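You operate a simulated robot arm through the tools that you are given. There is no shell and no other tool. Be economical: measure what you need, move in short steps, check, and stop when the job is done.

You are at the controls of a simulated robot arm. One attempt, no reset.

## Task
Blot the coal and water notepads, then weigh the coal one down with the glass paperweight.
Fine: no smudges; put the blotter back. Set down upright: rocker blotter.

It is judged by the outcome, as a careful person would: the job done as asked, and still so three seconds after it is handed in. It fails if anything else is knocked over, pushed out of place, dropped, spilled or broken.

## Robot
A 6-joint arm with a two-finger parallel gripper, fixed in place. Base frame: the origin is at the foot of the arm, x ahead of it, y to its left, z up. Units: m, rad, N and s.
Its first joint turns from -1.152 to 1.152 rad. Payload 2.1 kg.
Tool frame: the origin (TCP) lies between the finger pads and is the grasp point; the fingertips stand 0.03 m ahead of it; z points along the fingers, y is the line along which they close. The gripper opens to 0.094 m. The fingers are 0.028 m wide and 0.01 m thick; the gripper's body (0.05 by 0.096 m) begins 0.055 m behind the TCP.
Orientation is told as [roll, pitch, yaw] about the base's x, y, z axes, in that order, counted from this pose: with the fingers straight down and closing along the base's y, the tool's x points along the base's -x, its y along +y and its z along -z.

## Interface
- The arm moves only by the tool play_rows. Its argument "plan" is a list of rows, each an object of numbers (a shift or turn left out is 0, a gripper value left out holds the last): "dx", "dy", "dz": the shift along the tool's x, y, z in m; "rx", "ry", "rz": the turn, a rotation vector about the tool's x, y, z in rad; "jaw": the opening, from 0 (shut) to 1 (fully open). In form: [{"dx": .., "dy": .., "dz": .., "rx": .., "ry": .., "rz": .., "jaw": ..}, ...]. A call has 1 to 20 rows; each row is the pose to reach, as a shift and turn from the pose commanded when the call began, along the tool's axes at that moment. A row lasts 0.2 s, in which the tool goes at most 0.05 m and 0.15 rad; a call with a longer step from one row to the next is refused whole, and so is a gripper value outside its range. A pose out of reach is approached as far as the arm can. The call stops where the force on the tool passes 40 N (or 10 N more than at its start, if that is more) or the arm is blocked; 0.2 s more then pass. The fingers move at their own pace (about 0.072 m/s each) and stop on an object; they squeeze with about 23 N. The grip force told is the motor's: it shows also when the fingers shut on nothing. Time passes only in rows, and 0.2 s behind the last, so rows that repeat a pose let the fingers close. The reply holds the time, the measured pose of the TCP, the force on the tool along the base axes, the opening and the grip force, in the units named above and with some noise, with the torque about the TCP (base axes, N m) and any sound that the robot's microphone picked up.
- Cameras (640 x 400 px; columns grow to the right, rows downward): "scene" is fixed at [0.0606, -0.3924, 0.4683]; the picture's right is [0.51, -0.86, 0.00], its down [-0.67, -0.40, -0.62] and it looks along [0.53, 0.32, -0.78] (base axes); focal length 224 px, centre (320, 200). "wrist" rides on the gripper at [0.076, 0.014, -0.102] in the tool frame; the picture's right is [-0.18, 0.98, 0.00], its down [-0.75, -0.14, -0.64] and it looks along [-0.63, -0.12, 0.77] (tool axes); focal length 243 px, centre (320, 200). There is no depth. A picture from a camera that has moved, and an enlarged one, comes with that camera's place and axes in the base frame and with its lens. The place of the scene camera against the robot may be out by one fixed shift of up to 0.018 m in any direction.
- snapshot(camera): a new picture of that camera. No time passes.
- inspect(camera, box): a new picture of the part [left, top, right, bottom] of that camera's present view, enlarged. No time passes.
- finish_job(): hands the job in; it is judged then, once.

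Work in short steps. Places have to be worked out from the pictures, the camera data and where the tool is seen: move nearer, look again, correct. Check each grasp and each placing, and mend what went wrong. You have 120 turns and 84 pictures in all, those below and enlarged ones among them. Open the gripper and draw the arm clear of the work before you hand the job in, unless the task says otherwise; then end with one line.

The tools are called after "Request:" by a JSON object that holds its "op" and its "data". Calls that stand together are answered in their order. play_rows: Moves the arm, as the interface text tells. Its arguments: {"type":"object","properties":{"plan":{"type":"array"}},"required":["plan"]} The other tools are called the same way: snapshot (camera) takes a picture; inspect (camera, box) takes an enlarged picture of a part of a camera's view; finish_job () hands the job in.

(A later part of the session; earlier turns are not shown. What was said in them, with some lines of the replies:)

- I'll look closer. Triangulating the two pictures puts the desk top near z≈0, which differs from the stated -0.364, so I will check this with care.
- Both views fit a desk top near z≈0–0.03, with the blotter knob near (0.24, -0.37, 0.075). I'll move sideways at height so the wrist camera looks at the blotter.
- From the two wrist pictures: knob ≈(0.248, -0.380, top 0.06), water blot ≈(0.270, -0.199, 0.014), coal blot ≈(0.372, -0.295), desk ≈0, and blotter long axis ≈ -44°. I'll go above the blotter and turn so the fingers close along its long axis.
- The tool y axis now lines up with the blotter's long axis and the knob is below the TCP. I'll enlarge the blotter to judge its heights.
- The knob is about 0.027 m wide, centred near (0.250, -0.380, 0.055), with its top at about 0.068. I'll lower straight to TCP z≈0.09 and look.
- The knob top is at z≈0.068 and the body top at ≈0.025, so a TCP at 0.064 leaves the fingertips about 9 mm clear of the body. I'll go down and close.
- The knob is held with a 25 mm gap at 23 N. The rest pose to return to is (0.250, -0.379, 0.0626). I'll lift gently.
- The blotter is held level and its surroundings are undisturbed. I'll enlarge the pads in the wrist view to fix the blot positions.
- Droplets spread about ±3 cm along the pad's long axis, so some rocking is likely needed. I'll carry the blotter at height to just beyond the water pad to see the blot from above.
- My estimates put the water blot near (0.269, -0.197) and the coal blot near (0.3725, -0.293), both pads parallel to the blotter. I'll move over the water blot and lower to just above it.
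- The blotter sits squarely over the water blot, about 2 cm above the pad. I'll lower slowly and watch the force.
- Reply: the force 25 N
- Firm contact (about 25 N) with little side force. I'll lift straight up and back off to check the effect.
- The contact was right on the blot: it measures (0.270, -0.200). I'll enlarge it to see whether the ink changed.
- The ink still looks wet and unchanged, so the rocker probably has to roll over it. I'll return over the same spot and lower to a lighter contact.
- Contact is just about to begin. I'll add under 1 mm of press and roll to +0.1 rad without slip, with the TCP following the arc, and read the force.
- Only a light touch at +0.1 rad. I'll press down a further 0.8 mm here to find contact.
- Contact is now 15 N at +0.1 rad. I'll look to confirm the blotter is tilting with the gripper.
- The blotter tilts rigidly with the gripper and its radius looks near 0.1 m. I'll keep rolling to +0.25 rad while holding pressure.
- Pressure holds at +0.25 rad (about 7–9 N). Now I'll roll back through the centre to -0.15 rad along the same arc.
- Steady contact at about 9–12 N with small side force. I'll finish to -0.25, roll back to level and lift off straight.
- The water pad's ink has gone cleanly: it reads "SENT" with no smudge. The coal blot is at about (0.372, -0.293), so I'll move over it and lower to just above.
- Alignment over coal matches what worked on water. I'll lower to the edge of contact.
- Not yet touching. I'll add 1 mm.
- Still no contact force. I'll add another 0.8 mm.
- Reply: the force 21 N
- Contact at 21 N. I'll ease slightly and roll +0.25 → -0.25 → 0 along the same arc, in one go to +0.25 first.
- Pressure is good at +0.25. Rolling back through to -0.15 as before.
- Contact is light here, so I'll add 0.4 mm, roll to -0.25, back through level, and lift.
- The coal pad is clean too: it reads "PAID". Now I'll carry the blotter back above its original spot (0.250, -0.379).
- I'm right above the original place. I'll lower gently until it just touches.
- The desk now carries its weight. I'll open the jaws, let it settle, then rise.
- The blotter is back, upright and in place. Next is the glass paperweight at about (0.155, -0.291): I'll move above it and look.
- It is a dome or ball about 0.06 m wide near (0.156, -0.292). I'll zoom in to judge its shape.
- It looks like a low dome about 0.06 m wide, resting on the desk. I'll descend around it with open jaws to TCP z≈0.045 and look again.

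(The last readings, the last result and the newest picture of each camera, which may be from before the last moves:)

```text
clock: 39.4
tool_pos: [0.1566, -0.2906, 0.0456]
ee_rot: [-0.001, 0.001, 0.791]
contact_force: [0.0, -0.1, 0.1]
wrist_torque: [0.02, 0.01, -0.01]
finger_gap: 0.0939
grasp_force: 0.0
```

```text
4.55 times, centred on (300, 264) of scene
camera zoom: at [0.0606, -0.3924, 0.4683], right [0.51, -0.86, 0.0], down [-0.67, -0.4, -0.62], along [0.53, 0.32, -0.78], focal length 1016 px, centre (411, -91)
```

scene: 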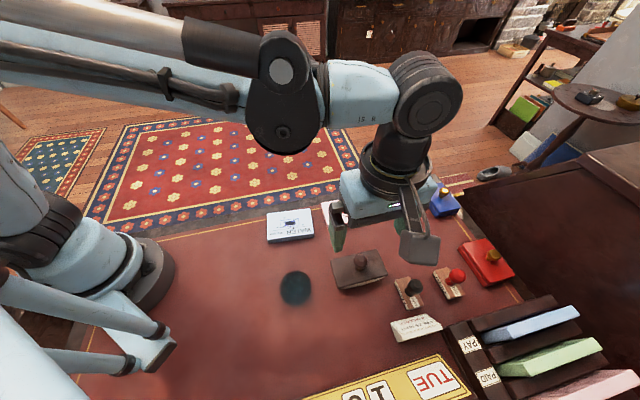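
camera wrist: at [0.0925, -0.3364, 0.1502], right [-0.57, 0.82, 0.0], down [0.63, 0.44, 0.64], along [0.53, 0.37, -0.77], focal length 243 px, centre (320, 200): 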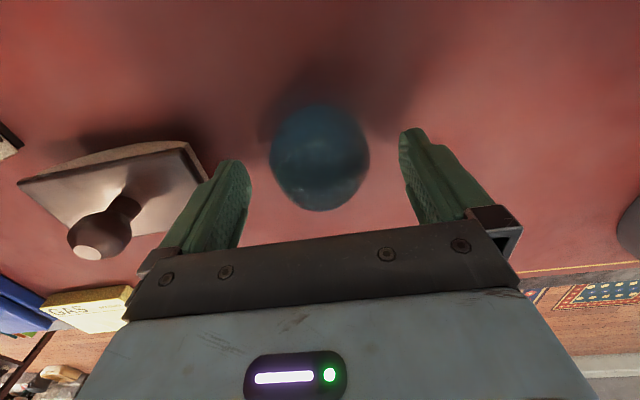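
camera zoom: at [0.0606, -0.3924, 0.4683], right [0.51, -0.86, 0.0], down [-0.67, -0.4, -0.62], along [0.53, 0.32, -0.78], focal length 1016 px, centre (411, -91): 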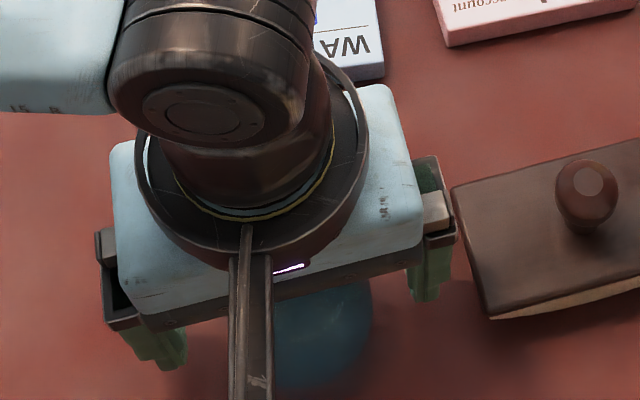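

The silhouette centre sits at z≈0.021 near (0.154, -0.294), about 0.06 m wide. I'll shift 4 mm, lower so the pads span its widest part, and close.

Request:
{"op": "play_rows", "data": {"plan": [{"dx": 0.004}, {"dx": 0.004, "dz": 0.005}, {"dx": 0.004, "dz": 0.009}, {"dx": 0.004, "dz": 0.009, "jaw": 0.75}, {"dx": 0.004, "dz": 0.009, "jaw": 0.6}, {"dx": 0.004, "dz": 0.009, "jaw": 0.4}, {"dx": 0.004, "dz": 0.009, "jaw": 0.2}, {"dx": 0.004, "dz": 0.009, "jaw": 0.2}]}}

Request:
{"op": "snapshot", "data": {"camera": "wrist"}}

```text
clock: 41.2
tool_pos: [0.1541, -0.2954, 0.0375]
ee_rot: [0.0, 0.0, 0.79]
contact_force: [0.3, -0.6, -0.1]
wrist_torque: [-0.03, 0.0, 0.0]
finger_gap: 0.061
grasp_force: 23.2
```

```text
43 pictures are left
camera wrist: at [0.0905, -0.3399, 0.1415], right [-0.57, 0.82, 0.0], down [0.63, 0.44, 0.64], along [0.53, 0.37, -0.77], focal length 243 px, centre (320, 200)
```

wrist: 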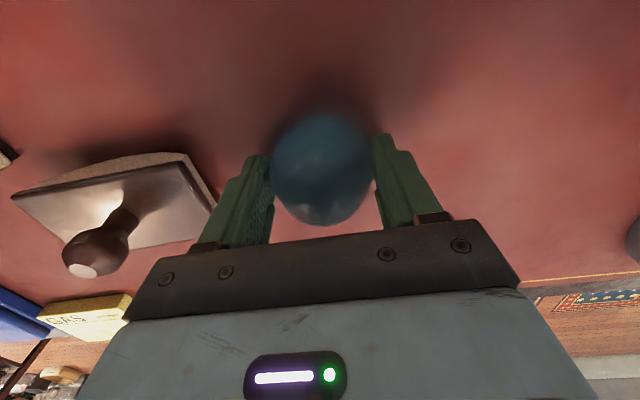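

It is gripped at 61 mm. I'll lift a little and check the hold.

Request:
{"op": "play_rows", "data": {"plan": [{"dz": -0.005}, {"dz": -0.012}, {"dz": -0.025}, {"dz": -0.025}]}}

Request:
{"op": "snapshot", "data": {"camera": "wrist"}}

```text
clock: 42.2
tool_pos: [0.1547, -0.2955, 0.0641]
ee_rot: [0.001, 0.0, 0.793]
contact_force: [-0.4, 0.8, -2.9]
wrist_torque: [0.01, 0.06, 0.01]
finger_gap: 0.0609
grasp_force: 23.2
```

```text
42 pictures are left
camera wrist: at [0.0909, -0.3405, 0.1677], right [-0.57, 0.82, 0.0], down [0.63, 0.44, 0.64], along [0.53, 0.37, -0.77], focal length 243 px, centre (320, 200)
```

wrist: 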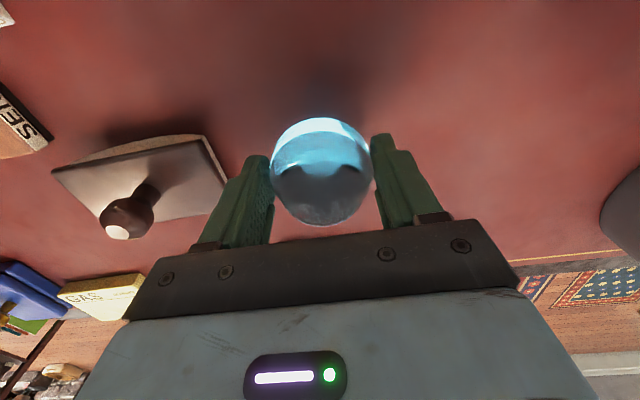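

It's held firmly with no slip. I'll raise and carry it over the coal pad at about (0.370, -0.294).

Request:
{"op": "play_rows", "data": {"plan": [{"dz": -0.035}, {"dz": -0.07}, {"dx": -0.025, "dy": -0.025, "dz": -0.07}, {"dx": -0.05, "dy": -0.05, "dz": -0.07}, {"dx": -0.076, "dy": -0.076, "dz": -0.07}, {"dx": -0.102, "dy": -0.101, "dz": -0.07}, {"dx": -0.128, "dy": -0.127, "dz": -0.07}, {"dx": -0.1531, "dy": -0.1516, "dz": -0.07}, {"dx": -0.1531, "dy": -0.1516, "dz": -0.07}]}}

Request:
{"op": "snapshot", "data": {"camera": "wrist"}}

Request:
{"op": "inspect", "data": {"camera": "scene", "box": [240, 130, 480, 280]}}

```text
clock: 44.2
tool_pos: [0.3688, -0.2924, 0.1341]
ee_rot: [0.0, 0.001, 0.79]
contact_force: [-0.2, -0.1, -2.2]
wrist_torque: [-0.02, 0.0, 0.03]
finger_gap: 0.061
grasp_force: 22.5
```

```text
41 pictures are left
camera wrist: at [0.3053, -0.3369, 0.2394], right [-0.57, 0.82, 0.0], down [0.63, 0.44, 0.64], along [0.53, 0.37, -0.77], focal length 243 px, centre (320, 200)
```

wrist: 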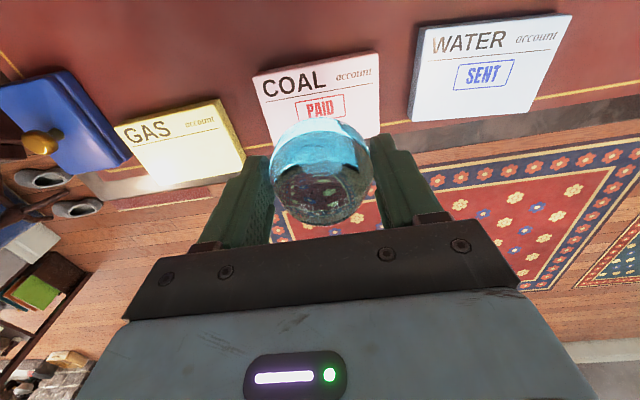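

```text
2.67 times, centred on (360, 205) of scene
camera zoom: at [0.0606, -0.3924, 0.4683], right [0.51, -0.86, 0.0], down [-0.67, -0.4, -0.62], along [0.53, 0.32, -0.78], focal length 596 px, centre (213, 187)
```

zoom: 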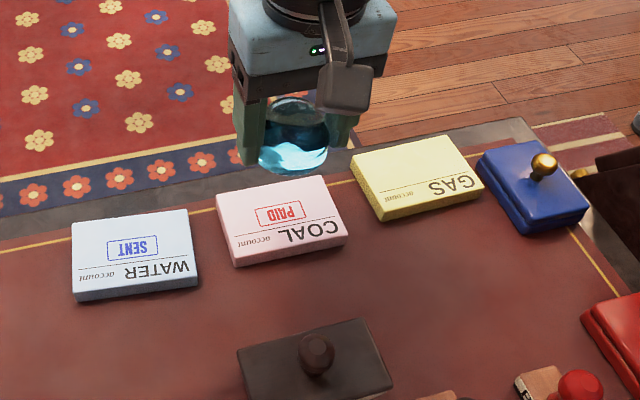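

The stamp is directly below the TCP and the dome's flat base is level. I'll lower to just above the pad.

Request:
{"op": "play_rows", "data": {"plan": [{"dz": 0.03}, {"dz": 0.055}, {"dz": 0.068}, {"dz": 0.074}, {"dz": 0.076}, {"dz": 0.076}]}}

```text
clock: 45.6
tool_pos: [0.37, -0.293, 0.0569]
ee_rot: [0.0, -0.001, 0.79]
contact_force: [0.0, 0.3, -2.7]
wrist_torque: [0.0, 0.04, 0.03]
finger_gap: 0.0609
grasp_force: 23.3
```

Request:
{"op": "play_rows", "data": {"plan": [{"dz": 0.001}, {"dz": 0.001}]}}

```text
clock: 46.2
tool_pos: [0.3702, -0.2928, 0.0572]
ee_rot: [0.0, 0.0, 0.792]
contact_force: [-0.8, -0.1, -2.5]
wrist_torque: [-0.03, 0.0, -0.03]
finger_gap: 0.0609
grasp_force: 22.7
```

Still hanging free, so I'll creep down another millimetre.

Request:
{"op": "play_rows", "data": {"plan": [{"dz": 0.001}, {"dz": 0.001}]}}

```text
clock: 46.8
tool_pos: [0.369, -0.2931, 0.0551]
ee_rot: [-0.002, -0.002, 0.792]
contact_force: [-0.6, 0.0, -1.5]
wrist_torque: [0.02, 0.03, -0.01]
finger_gap: 0.0611
grasp_force: 22.7
```

Request:
{"op": "play_rows", "data": {"plan": [{"dz": 0.0006}, {"dz": 0.0006}]}}

```text
clock: 47.4
tool_pos: [0.3704, -0.2931, 0.0558]
ee_rot: [0.0, -0.003, 0.791]
contact_force: [0.8, 3.0, 18.2]
wrist_torque: [0.16, -0.02, 0.04]
finger_gap: 0.061
grasp_force: 23.0
```

It is seated on the pad. I'll ease off 0.4 mm, open gradually, then rise straight up.

Request:
{"op": "play_rows", "data": {"plan": [{"dz": -0.0004}, {"dz": -0.0004, "jaw": 0.72}, {"dz": -0.0004, "jaw": 0.85}, {"dz": -0.0004, "jaw": 1.0}, {"dz": -0.0004, "jaw": 1.0}, {"dz": -0.02}, {"dz": -0.05}, {"dz": -0.09}, {"dz": -0.13}, {"dz": -0.13}]}}

Request:
{"op": "snapshot", "data": {"camera": "wrist"}}

```text
clock: 49.6
tool_pos: [0.3706, -0.2938, 0.1865]
ee_rot: [-0.002, 0.0, 0.791]
contact_force: [-0.3, 0.2, 0.1]
wrist_torque: [0.0, 0.02, 0.03]
finger_gap: 0.0941
grasp_force: 0.0
```

```text
39 pictures are left
camera wrist: at [0.3064, -0.3384, 0.2903], right [-0.57, 0.82, 0.0], down [0.63, 0.44, 0.64], along [0.53, 0.37, -0.77], focal length 243 px, centre (320, 200)
```

wrist: 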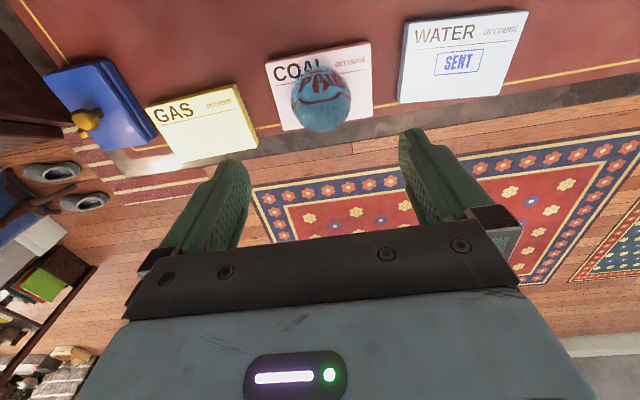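

The paperweight sits on the coal pad. I'll draw the arm up and clear, back toward the start, and check the whole scene.

Request:
{"op": "play_rows", "data": {"plan": [{"dz": -0.035}, {"dz": -0.07}, {"dz": -0.07, "dx": 0.015, "dy": 0.035}, {"dz": -0.07, "dx": 0.015, "dy": 0.075}, {"dz": -0.07, "dx": 0.015, "dy": 0.115}, {"dz": -0.07, "dx": 0.015, "dy": 0.155}, {"dz": -0.07, "dx": 0.015, "dy": 0.185}, {"dz": -0.07, "dx": 0.015, "dy": 0.185}]}}

Request:
{"op": "snapshot", "data": {"camera": "scene"}}

Request:
{"op": "inspect", "data": {"camera": "scene", "box": [240, 170, 480, 320]}}

```text
clock: 51.4
tool_pos: [0.2282, -0.1758, 0.2541]
ee_rot: [0.001, 0.0, 0.787]
contact_force: [-0.4, -0.1, 0.2]
wrist_torque: [0.02, -0.02, -0.02]
finger_gap: 0.0939
grasp_force: 0.0
```

```text
38 pictures are left
```

scene: 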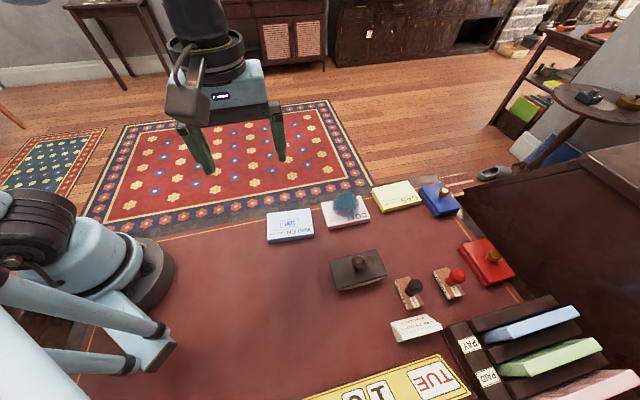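

```text
2.67 times, centred on (360, 245) of scene
camera zoom: at [0.0606, -0.3924, 0.4683], right [0.51, -0.86, 0.0], down [-0.67, -0.4, -0.62], along [0.53, 0.32, -0.78], focal length 596 px, centre (213, 80)
```

zoom: 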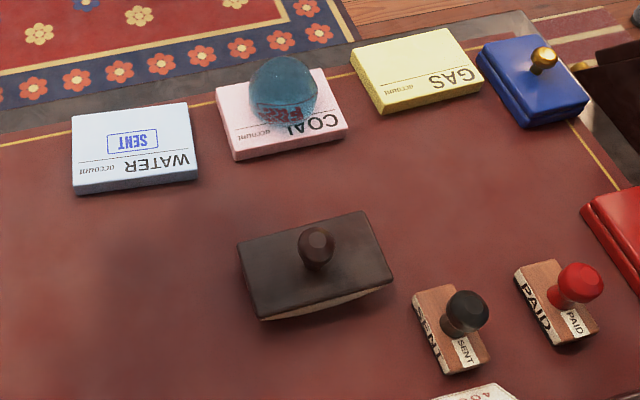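

Both pads are clean and unmoved, the paperweight rests on the coal pad, the blotter is upright in its place, and the arm is clear. I'm handing in.

Request:
{"op": "finish_job", "data": {}}

```text
The job is handed in.
```

The coal and water notepads are blotted with no smudges, the glass paperweight sits on the coal notepad, and the rocker blotter is back upright in its place.
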